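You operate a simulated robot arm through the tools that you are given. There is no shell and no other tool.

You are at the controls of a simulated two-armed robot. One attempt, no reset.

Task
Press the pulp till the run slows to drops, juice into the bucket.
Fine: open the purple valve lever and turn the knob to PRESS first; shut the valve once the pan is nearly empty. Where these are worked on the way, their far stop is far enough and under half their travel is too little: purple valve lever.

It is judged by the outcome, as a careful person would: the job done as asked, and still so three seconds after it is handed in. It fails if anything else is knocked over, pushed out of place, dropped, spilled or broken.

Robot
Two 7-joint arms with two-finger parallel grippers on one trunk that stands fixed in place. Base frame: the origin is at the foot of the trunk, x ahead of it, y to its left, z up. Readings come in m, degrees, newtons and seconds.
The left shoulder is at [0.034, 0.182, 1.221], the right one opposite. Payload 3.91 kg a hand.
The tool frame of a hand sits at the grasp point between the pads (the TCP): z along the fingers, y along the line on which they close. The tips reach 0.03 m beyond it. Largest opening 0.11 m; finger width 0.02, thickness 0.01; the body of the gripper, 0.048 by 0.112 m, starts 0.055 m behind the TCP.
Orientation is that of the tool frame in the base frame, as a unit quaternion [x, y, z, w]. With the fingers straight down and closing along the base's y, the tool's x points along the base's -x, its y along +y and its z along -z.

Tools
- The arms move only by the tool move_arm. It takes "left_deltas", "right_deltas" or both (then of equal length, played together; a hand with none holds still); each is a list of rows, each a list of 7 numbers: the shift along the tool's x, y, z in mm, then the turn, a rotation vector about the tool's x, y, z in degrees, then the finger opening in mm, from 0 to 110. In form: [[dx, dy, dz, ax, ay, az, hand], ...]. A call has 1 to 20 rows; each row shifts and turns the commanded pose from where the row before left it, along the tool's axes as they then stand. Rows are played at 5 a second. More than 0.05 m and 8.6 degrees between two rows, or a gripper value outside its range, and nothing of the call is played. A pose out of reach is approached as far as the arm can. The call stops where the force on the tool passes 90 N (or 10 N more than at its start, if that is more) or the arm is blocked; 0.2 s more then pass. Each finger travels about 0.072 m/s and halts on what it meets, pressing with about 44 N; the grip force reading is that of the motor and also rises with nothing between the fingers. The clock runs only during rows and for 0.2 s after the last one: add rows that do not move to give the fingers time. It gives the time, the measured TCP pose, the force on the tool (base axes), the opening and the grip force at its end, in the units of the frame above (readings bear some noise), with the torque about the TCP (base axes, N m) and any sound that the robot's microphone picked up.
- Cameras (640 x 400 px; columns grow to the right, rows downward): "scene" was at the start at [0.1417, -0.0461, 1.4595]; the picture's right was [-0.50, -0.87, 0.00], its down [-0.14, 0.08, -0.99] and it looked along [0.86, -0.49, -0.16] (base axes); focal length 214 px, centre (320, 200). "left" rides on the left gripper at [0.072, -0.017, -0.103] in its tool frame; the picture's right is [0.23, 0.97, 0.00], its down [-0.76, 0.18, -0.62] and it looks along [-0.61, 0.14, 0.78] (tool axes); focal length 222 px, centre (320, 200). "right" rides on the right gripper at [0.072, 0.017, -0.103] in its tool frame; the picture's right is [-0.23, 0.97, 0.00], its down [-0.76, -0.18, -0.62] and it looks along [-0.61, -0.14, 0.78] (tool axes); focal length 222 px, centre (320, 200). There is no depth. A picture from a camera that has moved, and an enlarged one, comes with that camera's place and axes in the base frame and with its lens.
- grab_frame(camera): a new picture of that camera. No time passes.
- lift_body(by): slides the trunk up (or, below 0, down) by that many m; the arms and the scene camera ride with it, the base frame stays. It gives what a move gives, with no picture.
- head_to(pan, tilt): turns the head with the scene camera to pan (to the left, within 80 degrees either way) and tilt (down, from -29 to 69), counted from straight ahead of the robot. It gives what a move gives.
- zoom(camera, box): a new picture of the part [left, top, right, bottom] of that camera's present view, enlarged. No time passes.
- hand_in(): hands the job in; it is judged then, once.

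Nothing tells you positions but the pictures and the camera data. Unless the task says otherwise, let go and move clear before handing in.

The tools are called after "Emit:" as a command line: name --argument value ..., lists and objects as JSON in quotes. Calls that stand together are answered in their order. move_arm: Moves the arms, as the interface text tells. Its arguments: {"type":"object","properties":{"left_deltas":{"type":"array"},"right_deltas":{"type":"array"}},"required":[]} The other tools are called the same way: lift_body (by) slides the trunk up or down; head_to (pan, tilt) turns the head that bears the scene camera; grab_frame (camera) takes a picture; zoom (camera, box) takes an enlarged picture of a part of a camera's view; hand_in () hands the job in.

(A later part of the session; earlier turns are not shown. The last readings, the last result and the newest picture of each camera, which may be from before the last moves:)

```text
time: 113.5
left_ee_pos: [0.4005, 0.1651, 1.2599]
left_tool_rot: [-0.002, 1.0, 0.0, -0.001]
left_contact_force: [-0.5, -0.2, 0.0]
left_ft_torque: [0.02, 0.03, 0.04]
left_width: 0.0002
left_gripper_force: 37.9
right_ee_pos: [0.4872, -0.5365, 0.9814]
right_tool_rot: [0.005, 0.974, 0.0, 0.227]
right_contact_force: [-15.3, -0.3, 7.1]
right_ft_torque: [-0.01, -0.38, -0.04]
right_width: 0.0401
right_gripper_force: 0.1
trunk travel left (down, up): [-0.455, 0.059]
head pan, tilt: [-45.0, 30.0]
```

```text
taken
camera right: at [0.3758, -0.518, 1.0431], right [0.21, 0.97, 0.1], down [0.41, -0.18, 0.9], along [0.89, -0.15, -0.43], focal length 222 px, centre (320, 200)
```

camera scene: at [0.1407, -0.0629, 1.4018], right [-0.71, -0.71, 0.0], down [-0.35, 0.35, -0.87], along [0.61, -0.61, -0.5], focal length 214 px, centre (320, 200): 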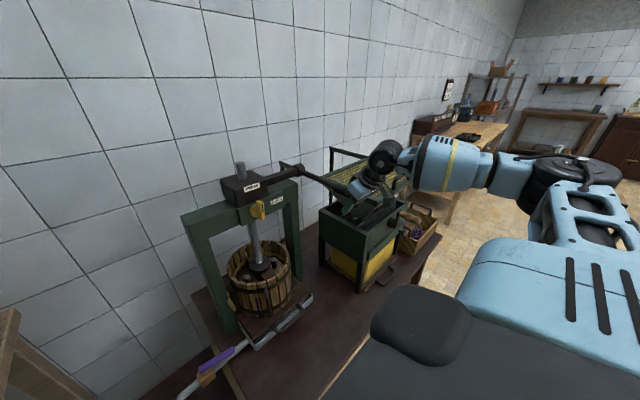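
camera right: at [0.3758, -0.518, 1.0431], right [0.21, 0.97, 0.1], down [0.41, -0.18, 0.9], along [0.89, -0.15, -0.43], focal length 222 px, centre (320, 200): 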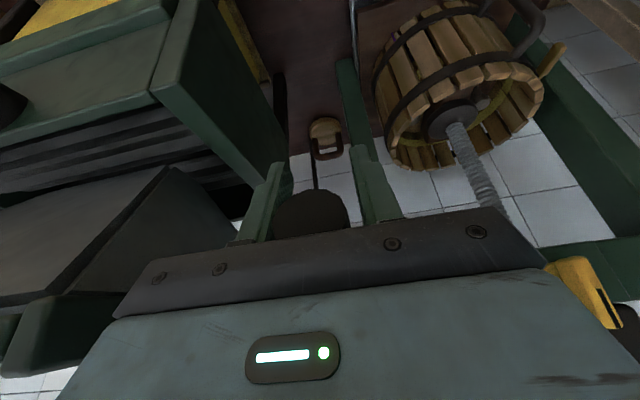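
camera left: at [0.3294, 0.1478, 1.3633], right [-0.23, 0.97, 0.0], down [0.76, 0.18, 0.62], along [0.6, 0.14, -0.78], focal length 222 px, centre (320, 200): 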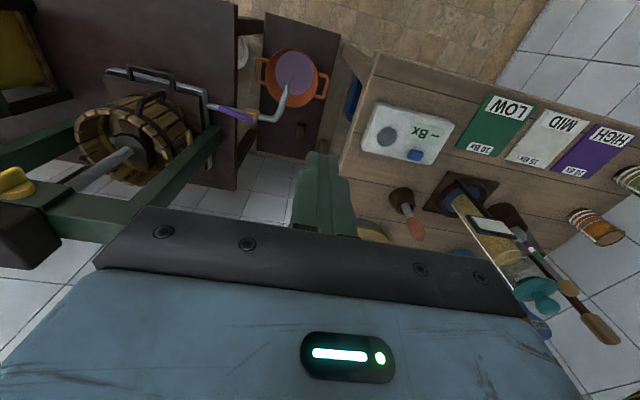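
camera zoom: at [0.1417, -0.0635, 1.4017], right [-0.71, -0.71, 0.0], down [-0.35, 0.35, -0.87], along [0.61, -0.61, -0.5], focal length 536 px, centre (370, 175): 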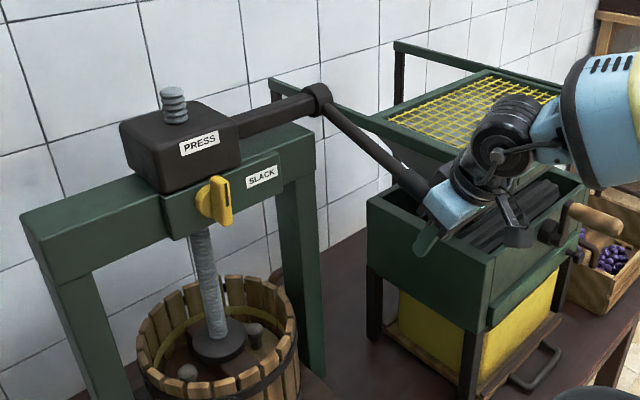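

The screw didn't move this time; probably the pawl only resets if the handle rises fully. I'll raise the hand past the top so the handle returns completely.

Emit:
move_arm --right_deltas '[[-1.3, 0, -11.3, 0, 0, 0, 40], [-2.3, 0, -11.2, 0, 0, 0, 40], [-2.3, 0, -11.2, 0, 0, 0, 40], [-3.3, 0, -11, 0, 0, 0, 40], [-3.3, 0, -11, 0, 0, 0, 40], [-4.2, 0, -10.6, 0, 0, 0, 40], [-4.2, 0, -10.6, 0, 0, 0, 40], [-5.1, 0, -10.2, 0, 0, 0, 40], [-5.1, 0, -10.2, 0, 0, 0, 40], [-6.0, 0, -9.8, 0, 0, 0, 40], [-6.0, 0, -9.8, 0, 0, 0, 40], [-6.8, 0, -9.1, 0, 0, 0, 40], [-6.8, 0, -9.1, 0, 0, 0, 40], [-7.6, 0, -8.6, 0, 0, 0, 40], [-7.6, 0, -8.6, 0, 0, 0, 40], [-8.3, 0, -7.8, 0, 0, 0, 40], [-8.3, 0, -7.8, 0, 0, 0, 40], [-8.3, 0, -9, 0, 0, 0, 40], [-5, 0, -12, 0, 0, 0, 40], [0, 0, 0, 0, 0, 0, 40]]'

Emit:
zoom --camera "scene" --box '[180, 100, 420, 260]'

Emit:
zoom --camera "scene" --box '[200, 230, 330, 340]'

Emit:
zoom --camera "left" --box '[180, 20, 360, 140]'

```text
time: 117.7
left_ee_pos: [0.4035, 0.1648, 1.2589]
left_tool_rot: [-0.002, 1.0, 0.0, -0.003]
left_contact_force: [1.1, -0.2, -0.2]
left_ft_torque: [0.01, -0.03, -0.01]
left_width: 0.0
left_gripper_force: 37.8
right_ee_pos: [0.4959, -0.5365, 1.1961]
right_tool_rot: [0.003, 0.974, 0.0, 0.227]
right_contact_force: [0.6, 0.2, -0.5]
right_ft_torque: [0.02, -0.04, -0.02]
right_width: 0.0398
right_gripper_force: 0.0
trunk travel left (down, up): [-0.455, 0.059]
head pan, tilt: [-45.0, 30.0]
```

```text
2.50 times, centred on (300, 180) of scene
camera zoom: at [0.1442, -0.0641, 1.4014], right [-0.71, -0.71, 0.0], down [-0.35, 0.35, -0.87], along [0.61, -0.61, -0.5], focal length 536 px, centre (370, 250)
```

zoom: 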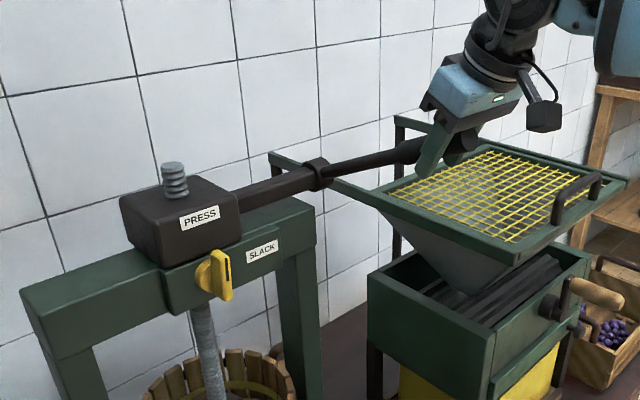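

```text
3.64 times, centred on (265, 285) of scene
camera zoom: at [0.1442, -0.0641, 1.4014], right [-0.71, -0.71, 0.0], down [-0.35, 0.35, -0.87], along [0.61, -0.61, -0.5], focal length 780 px, centre (520, -109)
```

zoom: 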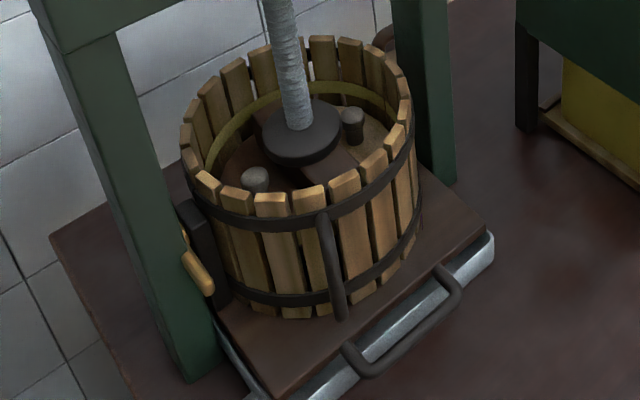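

```text
3.33 times, centred on (270, 80) of left
camera zoom: at [0.3317, 0.1472, 1.3628], right [-0.23, 0.97, 0.0], down [0.76, 0.18, 0.62], along [0.6, 0.14, -0.79], focal length 740 px, centre (487, 600)
```

zoom: 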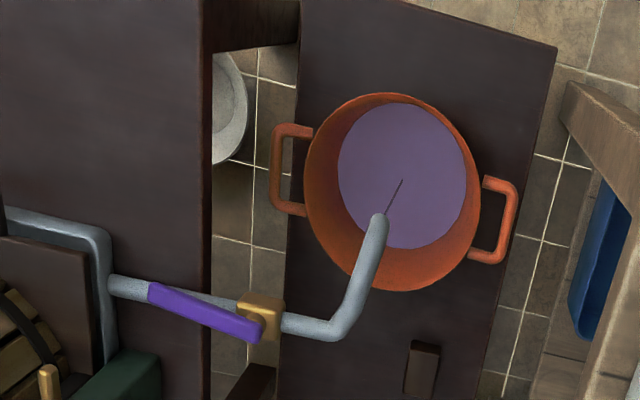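

The handle is fully up and the spout runs thin. I'll make another full downstroke from here and compare the platen.

Emit:
move_arm --right_deltas '[[5, 0, 12, 0, 0, 0, 40], [8.3, 0, 9, 0, 0, 0, 40], [8.3, 0, 7.8, 0, 0, 0, 40], [8.3, 0, 7.8, 0, 0, 0, 40], [7.6, 0, 8.6, 0, 0, 0, 40], [7.6, 0, 8.6, 0, 0, 0, 40], [6.8, 0, 9.1, 0, 0, 0, 40], [6.8, 0, 9.1, 0, 0, 0, 40], [6.0, 0, 9.8, 0, 0, 0, 40], [6.0, 0, 9.8, 0, 0, 0, 40]]'

Emit:
zoom --camera "scene" --box '[200, 230, 330, 340]'

Emit:
move_arm --right_deltas '[[5.1, 0, 10.2, 0, 0, 0, 40], [5.1, 0, 10.2, 0, 0, 0, 40], [4.2, 0, 10.6, 0, 0, 0, 40], [4.2, 0, 10.6, 0, 0, 0, 40], [3.3, 0, 11, 0, 0, 0, 40], [3.3, 0, 11, 0, 0, 0, 40], [2.3, 0, 11.2, 0, 0, 0, 40], [2.3, 0, 11.2, 0, 0, 0, 40], [1.3, 0, 11.3, 0, 0, 0, 40], [1.3, 0, 11.3, 0, 0, 0, 40]]'

Emit:
zoom --camera "scene" --box '[200, 230, 330, 340]'

Emit:
zoom --camera "scene" --box '[180, 130, 420, 290]'

```text
time: 119.9
left_ee_pos: [0.398, 0.164, 1.2615]
left_tool_rot: [-0.001, 1.0, 0.0, -0.001]
left_contact_force: [0.2, -0.6, 0.3]
left_ft_torque: [-0.01, -0.03, 0.03]
left_width: 0.0001
left_gripper_force: 37.4
right_ee_pos: [0.4681, -0.5356, 1.0829]
right_tool_rot: [0.003, 0.974, 0.001, 0.227]
right_contact_force: [-29.4, -3.2, 11.4]
right_ft_torque: [0.11, -0.9, 0.1]
right_width: 0.0402
right_gripper_force: 0.0
trunk travel left (down, up): [-0.455, 0.059]
head pan, tilt: [-45.0, 30.0]
```

```text
3.64 times, centred on (265, 285) of scene
camera zoom: at [0.1388, -0.0637, 1.402], right [-0.71, -0.71, 0.0], down [-0.35, 0.35, -0.87], along [0.61, -0.61, -0.5], focal length 780 px, centre (520, -109)
```

zoom: 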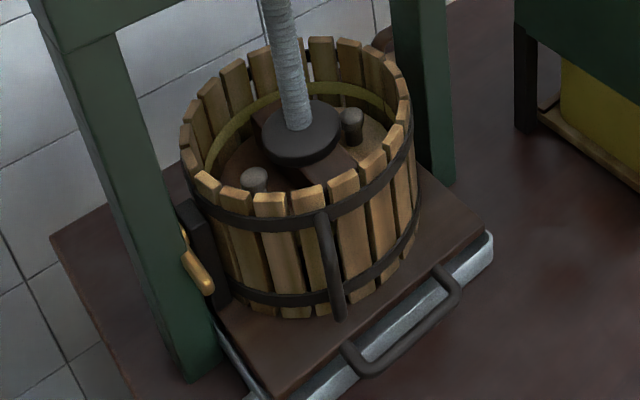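

```text
time: 122.1
left_ee_pos: [0.4016, 0.166, 1.2596]
left_tool_rot: [-0.003, 1.0, 0.0, -0.002]
left_contact_force: [-0.3, 0.1, -0.3]
left_ft_torque: [0.02, -0.03, 0.01]
left_width: 0.0
left_gripper_force: 37.9
right_ee_pos: [0.4905, -0.5331, 0.9715]
right_tool_rot: [0.004, 0.974, 0.0, 0.227]
right_contact_force: [-13.7, 0.6, 6.4]
right_ft_torque: [-0.04, -0.35, -0.03]
right_width: 0.04
right_gripper_force: 0.1
trunk travel left (down, up): [-0.455, 0.059]
head pan, tilt: [-45.0, 30.0]
```

```text
3.64 times, centred on (265, 285) of scene
camera zoom: at [0.1417, -0.0636, 1.4017], right [-0.71, -0.71, 0.0], down [-0.35, 0.35, -0.87], along [0.61, -0.61, -0.5], focal length 780 px, centre (520, -109)
```

zoom: 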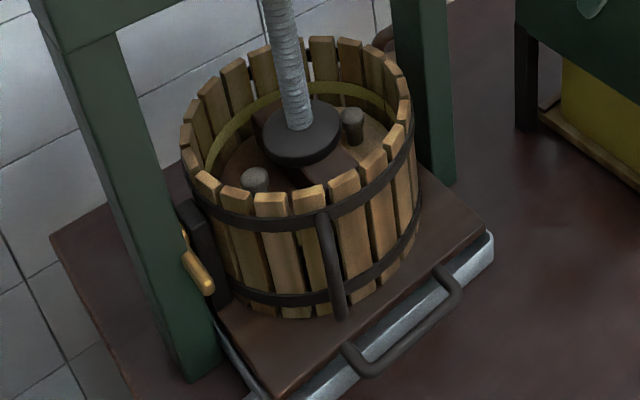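

```text
2.50 times, centred on (300, 210) of scene
camera zoom: at [0.1417, -0.0636, 1.4017], right [-0.71, -0.71, 0.0], down [-0.35, 0.35, -0.87], along [0.61, -0.61, -0.5], focal length 536 px, centre (370, 175)
```

zoom: 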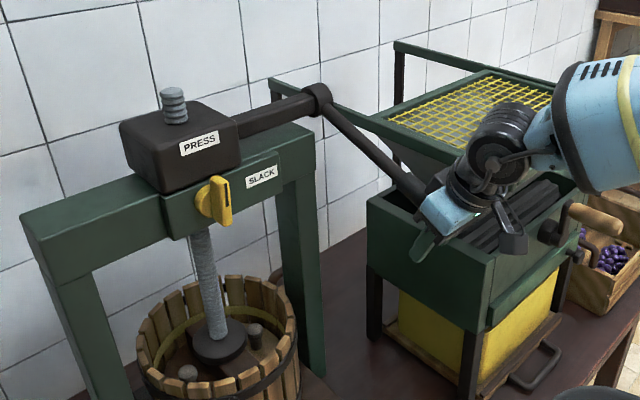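

No movement of the platen in the last two strokes. I'll press gently further to the end of the handle travel to see whether it loads up.

Emit:
move_arm --right_deltas '[[0.5, 0, 6, 0, 0, 0, 40], [0.3, 0, 6, 0, 0, 0, 40], [0, 0, 6, 0, 0, 0, 40]]'

Emit:
zoom --camera "scene" --box '[200, 230, 330, 340]'

Emit:
zoom --camera "left" --box '[180, 20, 360, 140]'

```text
time: 122.9
left_ee_pos: [0.391, 0.1678, 1.2642]
left_tool_rot: [-0.002, 1.0, -0.001, 0.003]
left_contact_force: [-0.4, 0.3, -0.3]
left_ft_torque: [0.03, -0.03, 0.01]
left_width: 0.0
left_gripper_force: 37.5
right_ee_pos: [0.4935, -0.5345, 0.9669]
right_tool_rot: [0.003, 0.972, -0.004, 0.236]
right_contact_force: [-55.4, -10.2, 69.3]
right_ft_torque: [0.29, 0.5, 0.29]
right_width: 0.04
right_gripper_force: 0.1
trunk travel left (down, up): [-0.455, 0.059]
head pan, tilt: [-45.0, 30.0]
```

```text
3.64 times, centred on (265, 285) of scene
camera zoom: at [0.1303, -0.06, 1.4042], right [-0.71, -0.71, 0.0], down [-0.35, 0.35, -0.87], along [0.62, -0.61, -0.49], focal length 780 px, centre (520, -109)
```

zoom: 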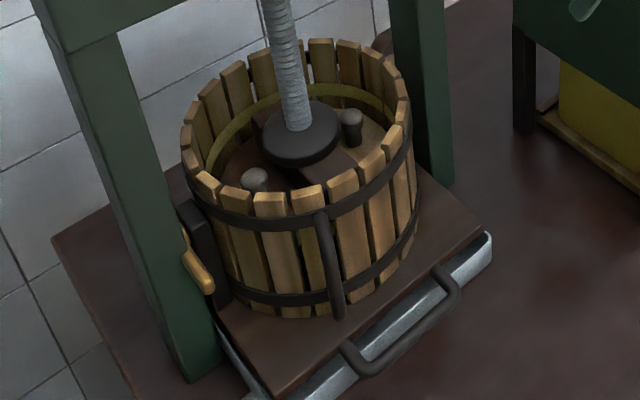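

```text
3.33 times, centred on (270, 80) of left
camera zoom: at [0.3181, 0.1512, 1.3674], right [-0.23, 0.97, 0.0], down [0.76, 0.18, 0.63], along [0.61, 0.14, -0.78], focal length 740 px, centre (487, 600)
```

zoom: 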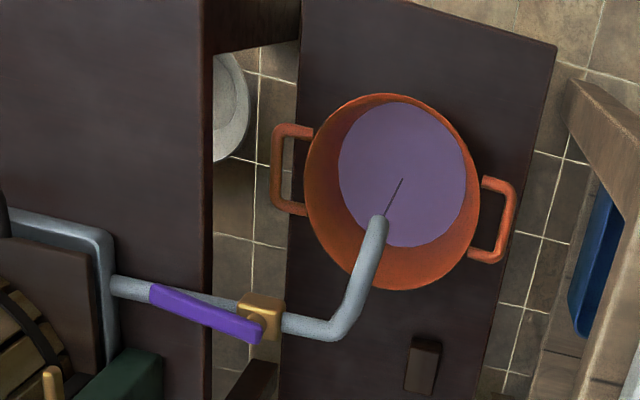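

The handle is at its bottom stop, the basket no longer runs, the pan looks empty and only a thin thread drips from the spout. I'll do one more complete cycle from stop to stop to confirm nothing more comes out.

Emit:
move_arm --right_deltas '[[0, 0, -8, 0, 0, 0, 40], [-1.3, 0, -11.3, 0, 0, 0, 40], [-1.3, 0, -11.3, 0, 0, 0, 40], [-2.3, 0, -11.2, 0, 0, 0, 40], [-2.3, 0, -11.2, 0, 0, 0, 40], [-3.3, 0, -11, 0, 0, 0, 40], [-3.3, 0, -11, 0, 0, 0, 40], [-4.2, 0, -10.6, 0, 0, 0, 40], [-4.2, 0, -10.6, 0, 0, 0, 40], [-5.1, 0, -10.2, 0, 0, 0, 40], [-5.1, 0, -10.2, 0, 0, 0, 40], [-6.0, 0, -9.8, 0, 0, 0, 40], [-6.0, 0, -9.8, 0, 0, 0, 40], [-6.8, 0, -9.1, 0, 0, 0, 40], [-6.8, 0, -9.1, 0, 0, 0, 40], [-7.6, 0, -8.6, 0, 0, 0, 40], [-7.6, 0, -8.6, 0, 0, 0, 40], [-8.3, 0, -7.8, 0, 0, 0, 40], [-8.3, 0, -9, 0, 0, 0, 40], [-7, 0, -14, 0, 0, 0, 40]]'

Emit:
zoom --camera "scene" --box '[180, 100, 420, 260]'

Emit:
zoom --camera "left" --box '[60, 20, 340, 220]'

```text
time: 127.1
left_ee_pos: [0.403, 0.1648, 1.26]
left_tool_rot: [-0.002, 1.0, 0.0, -0.003]
left_contact_force: [-0.2, 0.9, 0.6]
left_ft_torque: [-0.01, 0.01, 0.02]
left_width: 0.0001
left_gripper_force: 37.8
right_ee_pos: [0.4956, -0.5371, 1.1792]
right_tool_rot: [0.003, 0.974, 0.0, 0.227]
right_contact_force: [-1.4, 0.8, 1.3]
right_ft_torque: [0.0, 0.06, -0.01]
right_width: 0.0398
right_gripper_force: 0.1
trunk travel left (down, up): [-0.455, 0.059]
head pan, tilt: [-45.0, 30.0]
```

```text
2.50 times, centred on (300, 180) of scene
camera zoom: at [0.1436, -0.0638, 1.4016], right [-0.71, -0.71, 0.0], down [-0.35, 0.35, -0.87], along [0.61, -0.61, -0.5], focal length 536 px, centre (370, 250)
```

zoom: 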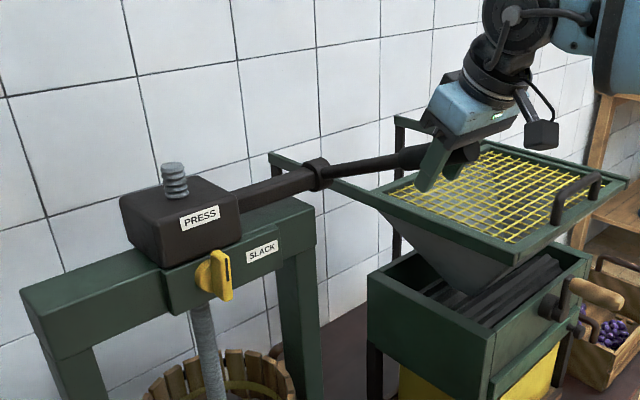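

```text
2.00 times, centred on (200, 120) of left
camera zoom: at [0.3312, 0.1475, 1.363], right [-0.23, 0.97, 0.0], down [0.76, 0.18, 0.62], along [0.6, 0.14, -0.79], focal length 444 px, centre (560, 360)
```

zoom: 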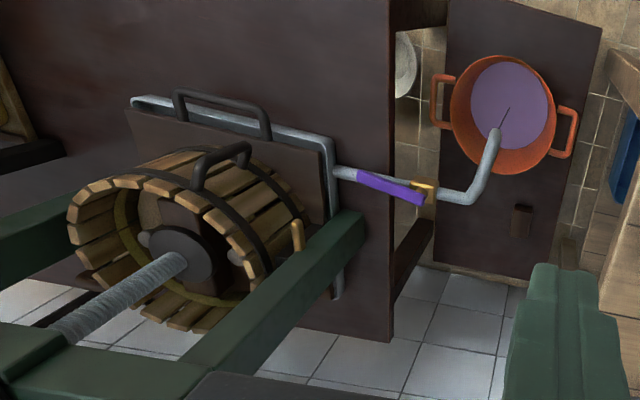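

Screw position is unchanged. I'll lift clear of the handle, wait some seconds, and see how the spout thread evolves.

Emit:
move_arm --right_deltas '[[-10, 0, -25, 0, 0, 0, 60], [-10, 0, -35, 0, 0, 0, 80], [-10, 0, -35, 0, 0, 0, 80], [-5, 0, -25, 0, 0, 0, 80], [0, 0, 0, 0, 0, 0, 80], [0, 0, 0, 0, 0, 0, 80], [0, 0, 0, 0, 0, 0, 80], [0, 0, 0, 0, 0, 0, 80], [0, 0, 0, 0, 0, 0, 80], [0, 0, 0, 0, 0, 0, 80], [0, 0, 0, 0, 0, 0, 80], [0, 0, 0, 0, 0, 0, 80], [0, 0, 0, 0, 0, 0, 80], [0, 0, 0, 0, 0, 0, 80], [0, 0, 0, 0, 0, 0, 80], [0, 0, 0, 0, 0, 0, 80], [0, 0, 0, 0, 0, 0, 80], [0, 0, 0, 0, 0, 0, 80]]'

Emit:
zoom --camera "left" --box '[240, 30, 340, 110]'

Emit:
zoom --camera "scene" --box '[180, 100, 420, 260]'

Emit:
zoom --camera "left" --box '[60, 50, 240, 180]'

```text
time: 130.9
left_ee_pos: [0.4028, 0.1651, 1.2604]
left_tool_rot: [-0.001, 1.0, -0.001, -0.003]
left_contact_force: [-0.1, 0.2, -0.7]
left_ft_torque: [-0.01, 0.01, 0.05]
left_width: 0.0
left_gripper_force: 38.2
right_ee_pos: [0.4739, -0.5368, 1.3007]
right_tool_rot: [0.003, 0.974, 0.0, 0.227]
right_contact_force: [-0.6, 0.0, 0.2]
right_ft_torque: [0.01, -0.02, -0.01]
right_width: 0.0801
right_gripper_force: 0.1
trunk travel left (down, up): [-0.455, 0.059]
head pan, tilt: [-45.0, 30.0]
```

```text
5.00 times, centred on (290, 70) of left
camera zoom: at [0.3315, 0.1473, 1.3629], right [-0.23, 0.97, 0.0], down [0.76, 0.18, 0.62], along [0.6, 0.14, -0.79], focal length 1111 px, centre (470, 850)
```

zoom: 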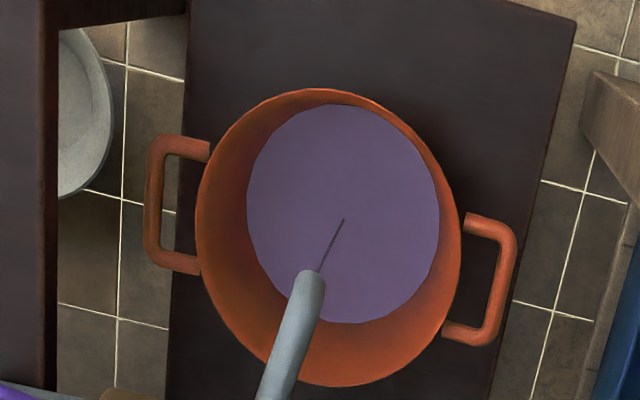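

```text
2.50 times, centred on (300, 180) of scene
camera zoom: at [0.1439, -0.064, 1.4015], right [-0.71, -0.71, 0.0], down [-0.35, 0.35, -0.87], along [0.61, -0.61, -0.5], focal length 536 px, centre (370, 250)
```

zoom: 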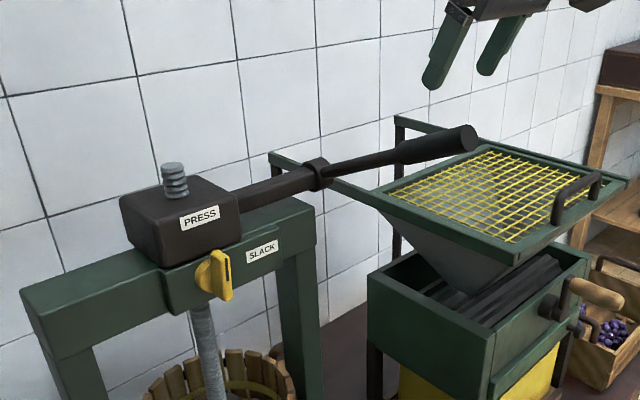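

```text
3.08 times, centred on (150, 115) of left
camera zoom: at [0.3315, 0.1473, 1.3629], right [-0.23, 0.97, 0.0], down [0.76, 0.18, 0.62], along [0.6, 0.14, -0.79], focal length 684 px, centre (843, 462)
```

zoom: 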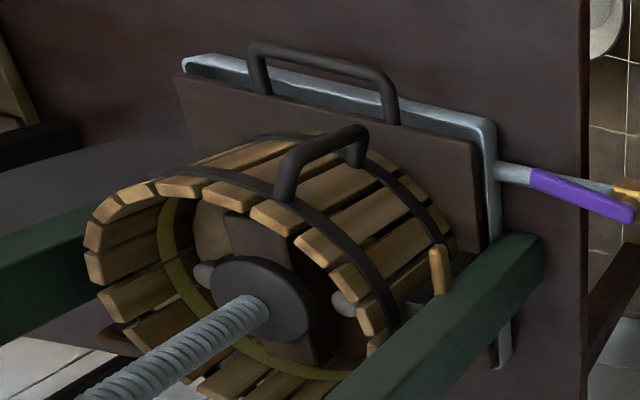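

The handle is fully up and nothing has changed; the thread at the spout is very thin. I'll make one more careful full stroke from the free top position to be sure the pulp is pressed out.

Emit:
move_arm --right_deltas '[[10, 0, 31, 0, 0, 0, 80], [10, 0, 31, 0, 0, 0, 60], [10, 0, 31, 0, 0, 0, 40], [9, 0, 25, 0, 0, 0, 40], [8.3, 0, 7.8, 0, 0, 0, 40], [8.3, 0, 7.8, 0, 0, 0, 40], [7.6, 0, 8.6, 0, 0, 0, 40], [7.6, 0, 8.6, 0, 0, 0, 40], [6.8, 0, 9.1, 0, 0, 0, 40], [6.8, 0, 9.1, 0, 0, 0, 40], [6.0, 0, 9.8, 0, 0, 0, 40], [6.0, 0, 9.8, 0, 0, 0, 40], [5.1, 0, 10.2, 0, 0, 0, 40], [5.1, 0, 10.2, 0, 0, 0, 40], [4.2, 0, 10.6, 0, 0, 0, 40], [4.2, 0, 10.6, 0, 0, 0, 40], [3.3, 0, 11, 0, 0, 0, 40], [3.3, 0, 11, 0, 0, 0, 40], [2.3, 0, 11.2, 0, 0, 0, 40]]'

Emit:
zoom --camera "scene" --box '[160, 130, 440, 340]'

Emit:
zoom --camera "scene" --box '[200, 230, 330, 340]'

Emit:
zoom --camera "left" --box '[240, 30, 340, 110]'

```text
time: 134.9
left_ee_pos: [0.4003, 0.1649, 1.261]
left_tool_rot: [-0.001, 1.0, 0.0, -0.002]
left_contact_force: [0.8, 0.4, -0.8]
left_ft_torque: [-0.02, 0.03, -0.02]
left_width: 0.0001
left_gripper_force: 37.9
right_ee_pos: [0.4787, -0.5336, 1.0139]
right_tool_rot: [0.003, 0.974, 0.0, 0.227]
right_contact_force: [-17.5, 2.0, 7.9]
right_ft_torque: [-0.1, -0.46, -0.16]
right_width: 0.0402
right_gripper_force: 0.1
trunk travel left (down, up): [-0.455, 0.059]
head pan, tilt: [-45.0, 30.0]
```

```text
1.90 times, centred on (300, 235) of scene
camera zoom: at [0.141, -0.0631, 1.4018], right [-0.71, -0.71, 0.0], down [-0.35, 0.35, -0.87], along [0.61, -0.61, -0.5], focal length 408 px, centre (358, 133)
```

zoom: 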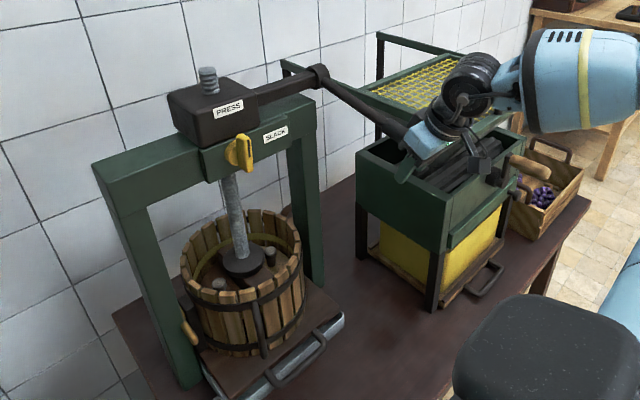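

```text
3.64 times, centred on (265, 285) of scene
camera zoom: at [0.141, -0.0631, 1.4018], right [-0.71, -0.71, 0.0], down [-0.35, 0.35, -0.87], along [0.61, -0.61, -0.5], focal length 780 px, centre (520, -109)
```

zoom: 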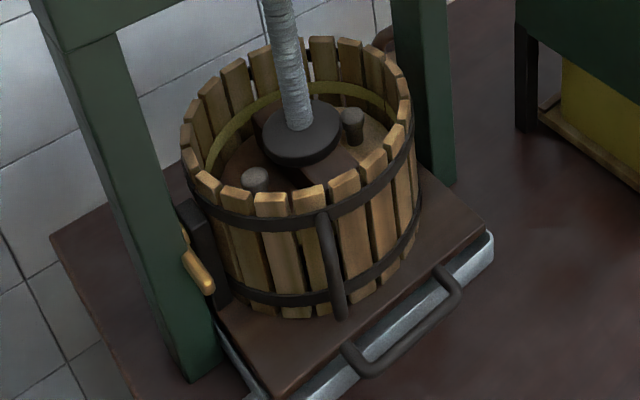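

```text
5.00 times, centred on (290, 70) of left
camera zoom: at [0.3287, 0.1482, 1.3634], right [-0.23, 0.97, 0.0], down [0.76, 0.18, 0.62], along [0.6, 0.14, -0.78], focal length 1111 px, centre (470, 850)
```

zoom: 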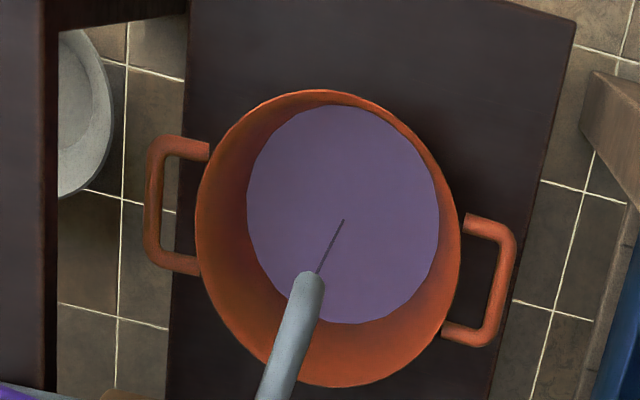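

Confirmed: no further movement, basket dry, and the spout is down to a hair-thin drip with the bucket level steady. I'll let the handle rise gently, lift off it, and go shut the valve.

Emit:
move_arm --right_deltas '[[-2.3, 0, -11.2, 0, 0, 0, 40], [-3.3, 0, -11, 0, 0, 0, 40], [-3.3, 0, -11, 0, 0, 0, 40], [-4.2, 0, -10.6, 0, 0, 0, 40], [-4.2, 0, -10.6, 0, 0, 0, 40], [-5.1, 0, -10.2, 0, 0, 0, 40], [-5.1, 0, -10.2, 0, 0, 0, 40], [-6.0, 0, -9.8, 0, 0, 0, 40], [-6.0, 0, -9.8, 0, 0, 0, 40], [-6.8, 0, -9.1, 0, 0, 0, 40], [-6.8, 0, -9.1, 0, 0, 0, 40], [-7.6, 0, -8.6, 0, 0, 0, 40], [-7.6, 0, -8.6, 0, 0, 0, 40], [-8.3, 0, -7.8, 0, 0, 0, 40], [-8.3, 0, -7.8, 0, 0, 0, 50], [-9, 0, -25, 0, 0, 0, 70], [-10, 0, -31, 0, 0, 0, 80], [-10, 0, -31, 0, 0, 0, 80], [-10, 0, -31, 0, 0, 0, 80]]'

Emit:
move_arm --right_deltas '[[32.4, 0, -14.4, 0, 0, 0, 80], [32.4, 0, -14.4, 0, 0, 0, 60], [32.4, 0, -14.4, 0, 0, 0, 40], [32.4, 5, -14.4, 0, 0, 0, 20], [30, 20, -13, 0, 0, 0, 0], [0, 30, 0, 0, 8.5, 0, 0], [0, 35, 0, 0, 8.5, 0, 0], [0, 35, 0, 0, 8.5, 0, 0], [0, 35, 0, 0, 0, 0, 0], [0, 20, 0, 0, 0, 0, 0], [0, 0, 0, 0, 0, 0, 0]]'

Emit:
grab_frame --camera "scene"

```text
time: 138.9
left_ee_pos: [0.4036, 0.1662, 1.2593]
left_tool_rot: [-0.002, 1.0, 0.0, -0.002]
left_contact_force: [0.2, -0.9, 0.2]
left_ft_torque: [-0.02, -0.03, -0.03]
left_width: 0.0001
left_gripper_force: 37.8
right_ee_pos: [0.473, -0.5358, 1.3042]
right_tool_rot: [0.004, 0.974, -0.001, 0.227]
right_contact_force: [-0.5, -0.3, -0.4]
right_ft_torque: [-0.04, -0.05, 0.02]
right_width: 0.0797
right_gripper_force: 0.2
trunk travel left (down, up): [-0.455, 0.059]
head pan, tilt: [-45.0, 30.0]
```

```text
time: 141.3
left_ee_pos: [0.4025, 0.1644, 1.2592]
left_tool_rot: [-0.002, 1.0, 0.0, -0.003]
left_contact_force: [0.1, -0.2, 0.7]
left_ft_torque: [-0.01, -0.01, -0.02]
left_width: 0.0
left_gripper_force: 37.2
right_ee_pos: [0.3, -0.3558, 1.2965]
right_tool_rot: [0.003, 1.0, 0.0, 0.005]
right_contact_force: [-0.4, 0.1, -1.1]
right_ft_torque: [-0.03, 0.01, 0.01]
right_width: 0.0
right_gripper_force: 37.4
trunk travel left (down, up): [-0.455, 0.059]
head pan, tilt: [-45.0, 30.0]
```

```text
taken
camera scene: at [0.1443, -0.0646, 1.4014], right [-0.71, -0.71, 0.0], down [-0.35, 0.35, -0.87], along [0.61, -0.61, -0.5], focal length 214 px, centre (320, 200)
```

scene: 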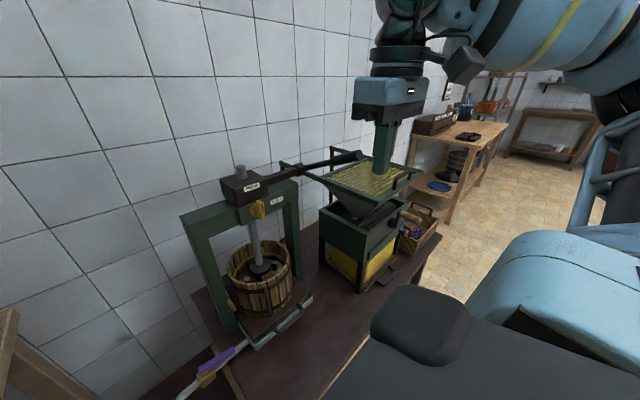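

The right arm is clear with the handle up. I'll lower the trunk and bring the right hand around toward the valve by the same route as before.

Emit:
lift_body --by -0.2

Emit:
move_arm --right_deltas '[[-10, 25, 18, 0, 0, 0, 0], [-10, 25, 18, 0, 0, 0, 0], [-10, 25, 18, 0, 0, 0, 0], [-12, 30, 20, 0, 0, 0, 0], [-12, 30, 20, 0, 0, 0, 0], [-12, 30, 20, 0, 0, 0, 0], [-12, 30, 20, 0, 0, 0, 0], [-12, 30, 20, 0, 0, 0, 0], [0, 0, 0, 0, -8.5, 0, 0], [0, 0, 0, 0, -8.5, 0, 0], [0, 0, 0, 0, -8.5, 0, 0], [0, 0, 0, 0, -8.5, 0, 0], [0, 0, 0, 0, -8.5, 0, 0], [0, 0, 0, 0, 0, 0, 0]]'

Emit:
head_to --pan -15 --tilt 45

Emit:
grab_frame --camera "scene"

```text
time: 143.4
left_ee_pos: [0.4021, 0.1651, 1.0594]
left_tool_rot: [-0.002, 1.0, 0.001, -0.002]
left_contact_force: [0.6, -0.2, 0.7]
left_ft_torque: [0.0, 0.01, -0.02]
left_width: 0.0
left_gripper_force: 37.6
right_ee_pos: [0.3014, -0.3553, 1.0937]
right_tool_rot: [0.004, 1.0, 0.001, 0.006]
right_contact_force: [0.6, -0.3, -0.5]
right_ft_torque: [0.01, -0.03, 0.0]
right_width: 0.0001
right_gripper_force: 37.5
trunk travel left (down, up): [-0.255, 0.259]
head pan, tilt: [-45.0, 30.0]
```

```text
time: 146.4
left_ee_pos: [0.4034, 0.1647, 1.0594]
left_tool_rot: [-0.001, 1.0, 0.0, -0.002]
left_contact_force: [0.6, 0.0, -0.8]
left_ft_torque: [-0.01, 0.0, 0.03]
left_width: 0.0
left_gripper_force: 37.6
right_ee_pos: [0.4157, -0.1208, 0.9523]
right_tool_rot: [0.003, 0.93, 0.0, 0.368]
right_contact_force: [0.6, 0.6, -0.1]
right_ft_torque: [-0.02, 0.01, -0.01]
right_width: 0.0001
right_gripper_force: 37.1
right hand out of reach, approached as far as the arm can: row 13
trunk travel left (down, up): [-0.255, 0.259]
head pan, tilt: [-45.0, 30.0]
```

```text
time: 147.4
left_ee_pos: [0.4018, 0.1648, 1.0579]
left_tool_rot: [-0.003, 1.0, 0.0, -0.003]
left_contact_force: [-0.6, -0.6, -0.3]
left_ft_torque: [0.01, -0.01, 0.02]
left_width: 0.0
left_gripper_force: 38.1
right_ee_pos: [0.4158, -0.1207, 0.9525]
right_tool_rot: [0.004, 0.93, -0.001, 0.367]
right_contact_force: [-0.5, 0.1, -0.9]
right_ft_torque: [0.01, 0.02, -0.05]
right_width: 0.0001
right_gripper_force: 37.8
trunk travel left (down, up): [-0.255, 0.259]
head pan, tilt: [-15.0, 45.0]
```

```text
taken
camera scene: at [0.2361, -0.0211, 1.1621], right [-0.26, -0.97, 0.0], down [-0.68, 0.18, -0.71], along [0.68, -0.18, -0.71], focal length 214 px, centre (320, 200)
```

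scene: 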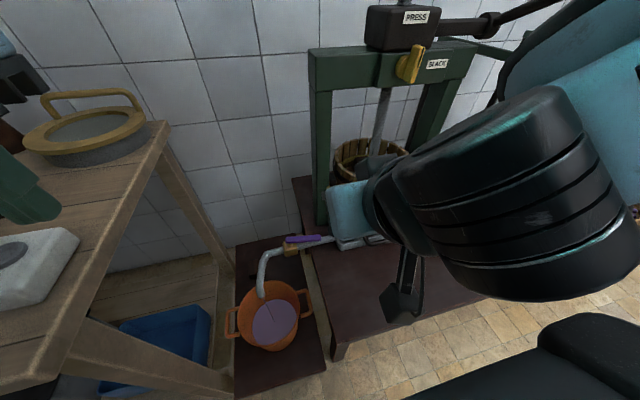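

Next I'll move forward and down toward the valve, then yaw left as before.

Emit:
move_arm --right_deltas '[[5.2, -2, 36, 0, 0, 0, 0], [5.2, -2, 36, 0, 0, 0, 0], [5.2, -2, 36, 0, 0, 0, 0], [5.2, -2, 36, 0, 0, 0, 0], [5.2, -2, 36, 0, 0, 0, 0], [0, 0, 0, -5.7, 0, -6.2, 0], [0, 0, 0, -5.7, 0, -6.2, 0], [0, 0, 0, -5.7, 0, -6.2, 0], [0, 0, 0, -5.7, 0, -6.2, 0], [0, 0, 0, -5.7, 0, -6.2, 0], [0, 0, 0, 0, 0, 0, 0]]'

Emit:
grab_frame --camera "scene"

Emit:
zoom --camera "scene" --box '[220, 210, 420, 350]'

```text
time: 149.8
left_ee_pos: [0.4026, 0.1641, 1.0593]
left_tool_rot: [-0.001, 1.0, 0.0, -0.003]
left_contact_force: [-0.5, -0.9, 0.8]
left_ft_torque: [-0.03, 0.03, 0.0]
left_width: 0.0
left_gripper_force: 37.5
right_ee_pos: [0.5187, -0.1315, 0.8056]
right_tool_rot: [-0.333, 0.869, 0.128, 0.344]
right_contact_force: [0.2, 0.2, -0.4]
right_ft_torque: [0.02, -0.01, 0.05]
right_width: 0.0
right_gripper_force: 37.9
trunk travel left (down, up): [-0.255, 0.259]
head pan, tilt: [-15.0, 45.0]
```

```text
taken
camera scene: at [0.2361, -0.0211, 1.1621], right [-0.26, -0.97, 0.0], down [-0.68, 0.18, -0.71], along [0.68, -0.18, -0.71], focal length 214 px, centre (320, 200)
```

scene: 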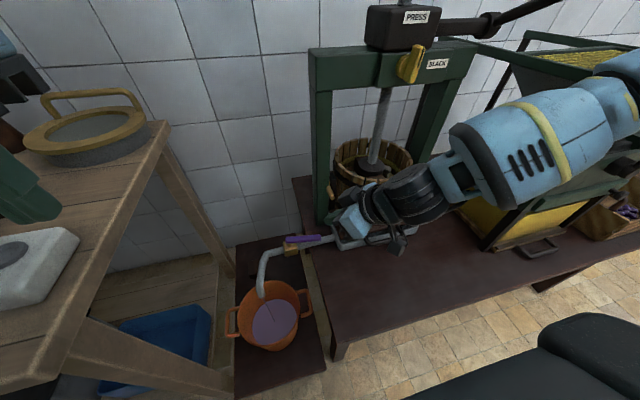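

```text
2.86 times, centred on (320, 280) of scene
camera zoom: at [0.2361, -0.0211, 1.1621], right [-0.26, -0.97, 0.0], down [-0.68, 0.18, -0.71], along [0.68, -0.18, -0.71], focal length 613 px, centre (320, -29)
```

zoom: 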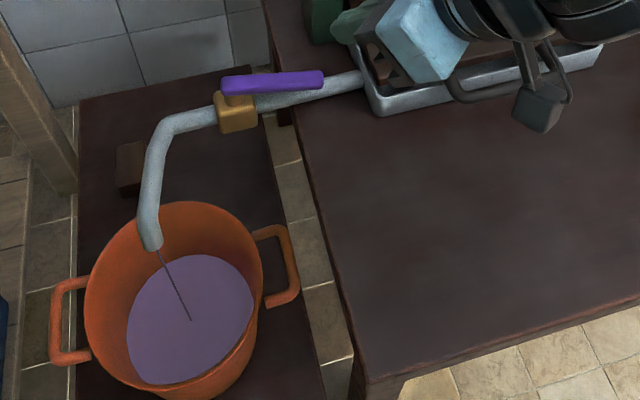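

The spout is down to a hair-thin drip and the pan shows no juice. I'll move the closed fingers to above the far side of the valve lever near its tip.

Emit:
move_arm --right_deltas '[[-24.9, -19.4, 22.8, 0, 0, 0, 0], [-24.9, -19.4, 22.8, 0, 0, 0, 0], [-24.9, -19.4, 22.8, 0, 0, 0, 0], [0, 0, 0, 0, 0, 0, 0]]'

Emit:
grab_frame --camera "scene"

Emit:
grab_frame --camera "right"

Emit:
zoom --camera "left" --box '[80, 20, 340, 200]'

```text
time: 150.8
left_ee_pos: [0.4028, 0.164, 1.06]
left_tool_rot: [-0.002, 1.0, 0.0, -0.002]
left_contact_force: [-0.5, -0.5, 0.0]
left_ft_torque: [0.0, 0.01, -0.03]
left_width: 0.0
left_gripper_force: 37.6
right_ee_pos: [0.6339, -0.1092, 0.8045]
right_tool_rot: [-0.332, 0.869, 0.128, 0.344]
right_contact_force: [-0.2, 0.4, 0.5]
right_ft_torque: [-0.04, -0.03, 0.02]
right_width: 0.0
right_gripper_force: 38.4
trunk travel left (down, up): [-0.255, 0.259]
head pan, tilt: [-15.0, 45.0]
```

```text
taken
camera scene: at [0.2357, -0.021, 1.1622], right [-0.26, -0.97, 0.0], down [-0.68, 0.18, -0.71], along [0.68, -0.18, -0.71], focal length 214 px, centre (320, 200)
```

scene: 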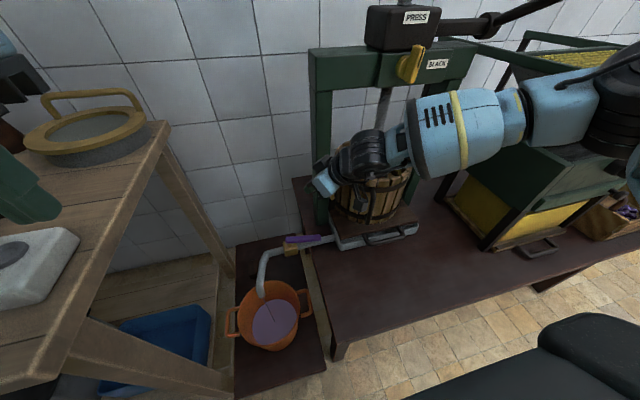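

```text
taken
camera right: at [0.5299, -0.1782, 0.831], right [-0.53, 0.84, 0.15], down [0.21, -0.04, 0.98], along [0.82, 0.54, -0.16], focal length 222 px, centre (320, 200)
```

right: 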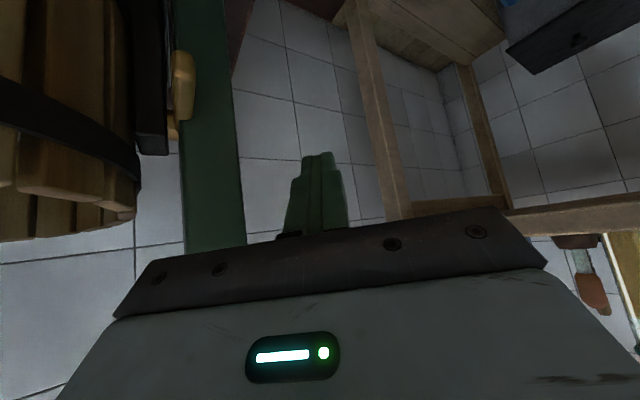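

```text
2.22 times, centred on (210, 110) of left
camera zoom: at [0.3311, 0.1474, 1.163], right [-0.23, 0.97, 0.0], down [0.76, 0.18, 0.62], along [0.6, 0.14, -0.79], focal length 494 px, centre (564, 400)
```

zoom: 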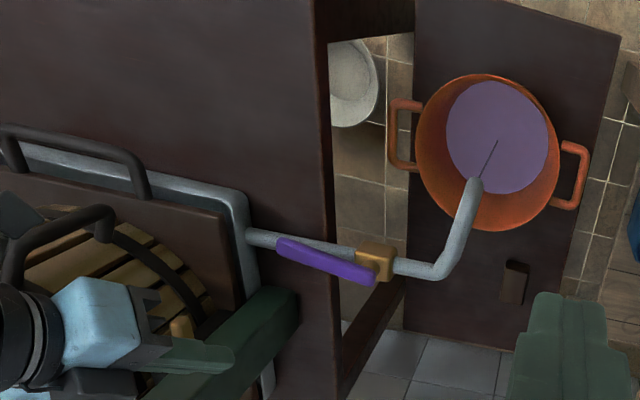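

The path down on the lever's far side looks clear. I'll lower 10 cm with the arm, then the rest with the trunk.

Emit:
move_arm --right_deltas '[[22.5, 0, 24.6, 0, 0, 0, 0], [22.5, 0, 24.6, 0, 0, 0, 0], [22.5, 0, 24.6, 0, 0, 0, 0], [0, 0, 0, 0, 0, 0, 0]]'

Emit:
lift_body --by -0.05

Emit:
grab_frame --camera "right"

Emit:
zoom --camera "left" --box '[80, 0, 340, 180]'

Emit:
zoom --camera "scene" --box '[220, 180, 420, 340]'

```text
time: 151.8
left_ee_pos: [0.4034, 0.1645, 1.0584]
left_tool_rot: [-0.001, 1.0, 0.0, -0.004]
left_contact_force: [0.6, -0.3, 0.1]
left_ft_torque: [-0.01, -0.01, 0.01]
left_width: 0.0
left_gripper_force: 38.4
right_ee_pos: [0.6343, -0.1094, 0.7059]
right_tool_rot: [-0.333, 0.869, 0.128, 0.344]
right_contact_force: [0.4, 0.1, -0.6]
right_ft_torque: [-0.02, 0.0, 0.01]
right_width: 0.0003
right_gripper_force: 37.4
trunk travel left (down, up): [-0.255, 0.259]
head pan, tilt: [-15.0, 45.0]
```

```text
time: 152.7
left_ee_pos: [0.4019, 0.165, 1.0093]
left_tool_rot: [-0.001, 1.0, -0.001, -0.003]
left_contact_force: [-1.3, 0.3, 0.0]
left_ft_torque: [0.03, -0.01, 0.02]
left_width: 0.0001
left_gripper_force: 37.8
right_ee_pos: [0.6365, -0.1059, 0.6568]
right_tool_rot: [-0.332, 0.869, 0.128, 0.345]
right_contact_force: [-0.9, 0.6, -0.1]
right_ft_torque: [-0.02, -0.04, 0.0]
right_width: 0.0
right_gripper_force: 37.4
trunk travel left (down, up): [-0.205, 0.309]
head pan, tilt: [-15.0, 45.0]
```

```text
taken
camera right: at [0.5322, -0.1755, 0.6832], right [-0.53, 0.84, 0.15], down [0.21, -0.04, 0.98], along [0.82, 0.54, -0.15], focal length 222 px, centre (320, 200)
```

right: 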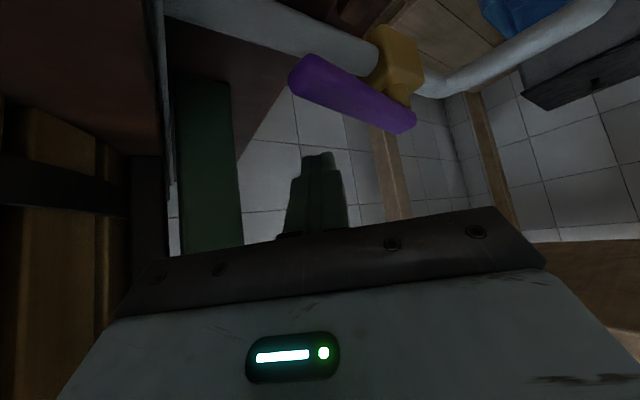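

```text
2.22 times, centred on (210, 90) of left
camera zoom: at [0.3308, 0.1473, 1.1132], right [-0.23, 0.97, 0.0], down [0.76, 0.18, 0.62], along [0.6, 0.14, -0.79], focal length 494 px, centre (564, 444)
```

zoom: 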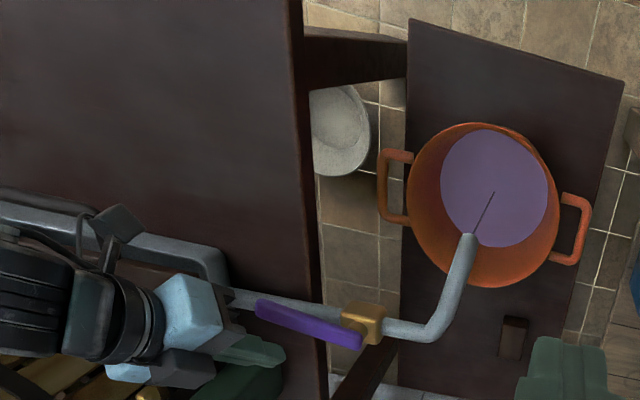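

```text
2.50 times, centred on (320, 260) of scene
camera zoom: at [0.2523, -0.0211, 1.1085], right [-0.26, -0.97, 0.0], down [-0.68, 0.18, -0.71], along [0.68, -0.18, -0.71], focal length 536 px, centre (320, 50)
```

zoom: 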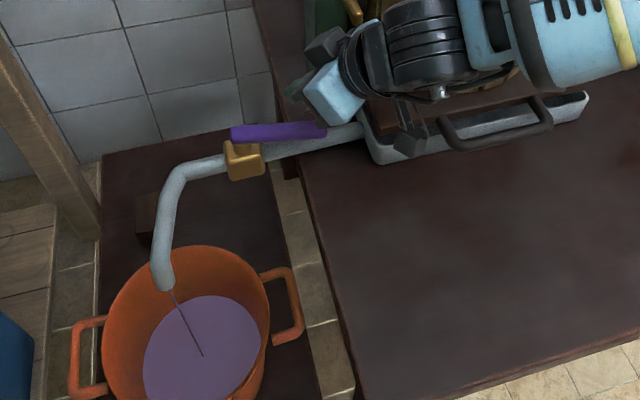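

The finger is just beyond the lever. I'll shift it 1 cm further away for clearance, then lower to lever height.

Emit:
move_arm --right_deltas '[[-7.4, -3.8, 6.8, 0, 0, 0, 0], [0, 0, 0, 0, 0, 0, 0]]'

Emit:
lift_body --by -0.04

Emit:
grab_frame --camera "right"

Emit:
zoom --camera "left" --box '[80, 0, 340, 180]'

```text
time: 153.3
left_ee_pos: [0.4017, 0.1636, 1.0088]
left_tool_rot: [-0.002, 1.0, 0.0, -0.003]
left_contact_force: [-0.2, 0.8, -0.9]
left_ft_torque: [0.02, -0.02, -0.03]
left_width: 0.0
left_gripper_force: 37.5
right_ee_pos: [0.6426, -0.1014, 0.6565]
right_tool_rot: [-0.332, 0.869, 0.129, 0.343]
right_contact_force: [-18.1, 6.0, -3.2]
right_ft_torque: [-0.3, -1.14, -1.11]
right_width: 0.0002
right_gripper_force: 37.8
trunk travel left (down, up): [-0.205, 0.309]
head pan, tilt: [-15.0, 45.0]
```

```text
time: 154.1
left_ee_pos: [0.4022, 0.1645, 0.9697]
left_tool_rot: [-0.001, 1.0, 0.0, -0.002]
left_contact_force: [7.6, 8.3, -3.0]
left_ft_torque: [-0.89, 0.71, -0.45]
left_width: 0.0
left_gripper_force: 37.4
right_ee_pos: [0.6468, -0.1038, 0.6174]
right_tool_rot: [-0.332, 0.869, 0.127, 0.344]
right_contact_force: [0.1, -0.1, 0.7]
right_ft_torque: [0.0, -0.01, 0.0]
right_width: 0.0
right_gripper_force: 37.3
trunk travel left (down, up): [-0.165, 0.349]
head pan, tilt: [-15.0, 45.0]
```

```text
taken
camera right: at [0.5427, -0.1724, 0.6431], right [-0.52, 0.84, 0.15], down [0.21, -0.04, 0.98], along [0.83, 0.54, -0.15], focal length 222 px, centre (320, 200)
```

right: 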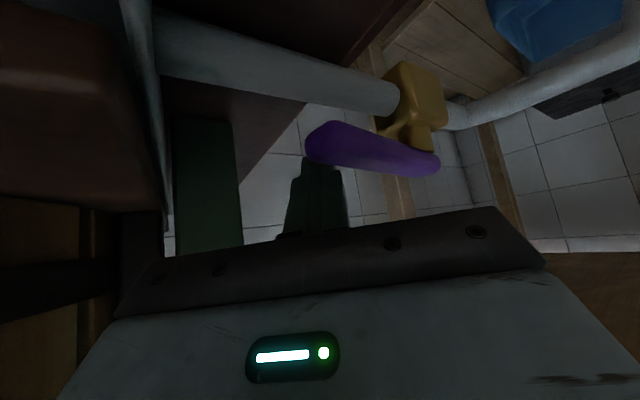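

```text
2.22 times, centred on (210, 90) of left
camera zoom: at [0.3316, 0.1475, 1.0732], right [-0.23, 0.97, 0.0], down [0.76, 0.18, 0.62], along [0.6, 0.14, -0.79], focal length 494 px, centre (564, 444)
```

zoom: 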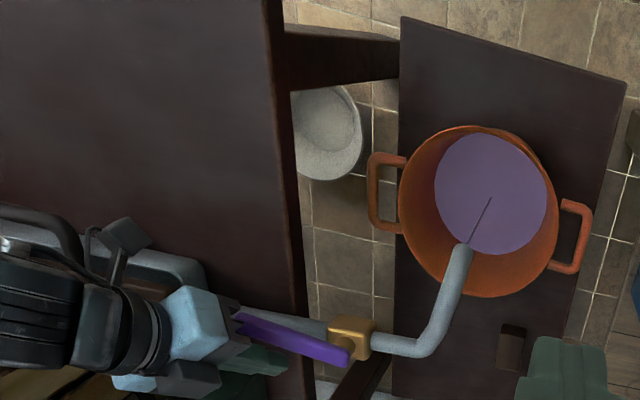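

There was a brief touch (18 N) during the shift, now gone, and a small reading on the left hand. I'll look around before pulling the lever.

Emit:
grab_frame --camera "scene"

Emit:
zoom --camera "scene" --box '[250, 120, 450, 280]'

Emit:
grab_frame --camera "left"

```text
taken
camera scene: at [0.2686, -0.0213, 1.0623], right [-0.26, -0.97, 0.0], down [-0.68, 0.18, -0.71], along [0.68, -0.18, -0.71], focal length 214 px, centre (320, 200)
```

scene: 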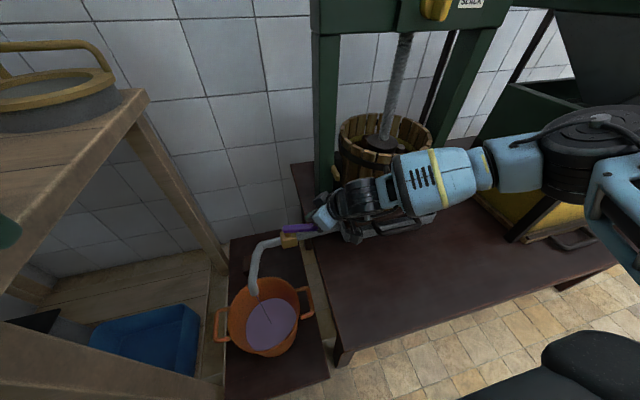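

```text
2.50 times, centred on (350, 200) of scene
camera zoom: at [0.2686, -0.0213, 1.0623], right [-0.26, -0.97, 0.0], down [-0.68, 0.18, -0.71], along [0.68, -0.18, -0.71], focal length 536 px, centre (245, 200)
```

zoom: 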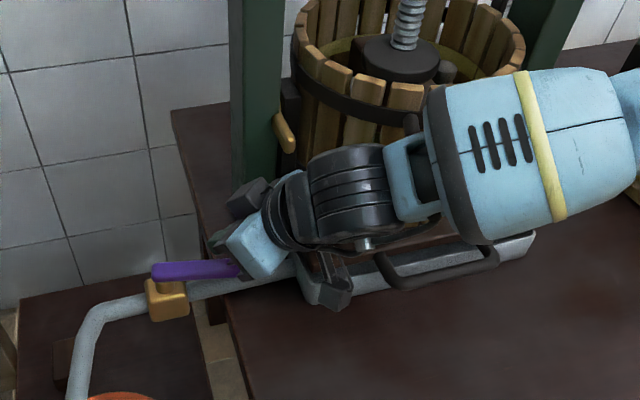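

```text
taken
camera left: at [0.3316, 0.1475, 1.0732], right [-0.23, 0.97, 0.0], down [0.76, 0.18, 0.62], along [0.6, 0.14, -0.79], focal length 222 px, centre (320, 200)
```

left: 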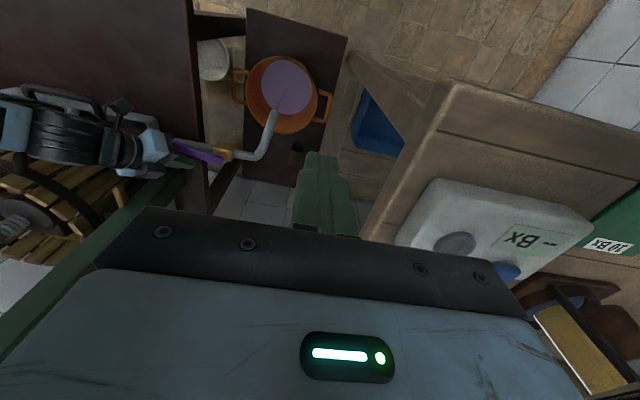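

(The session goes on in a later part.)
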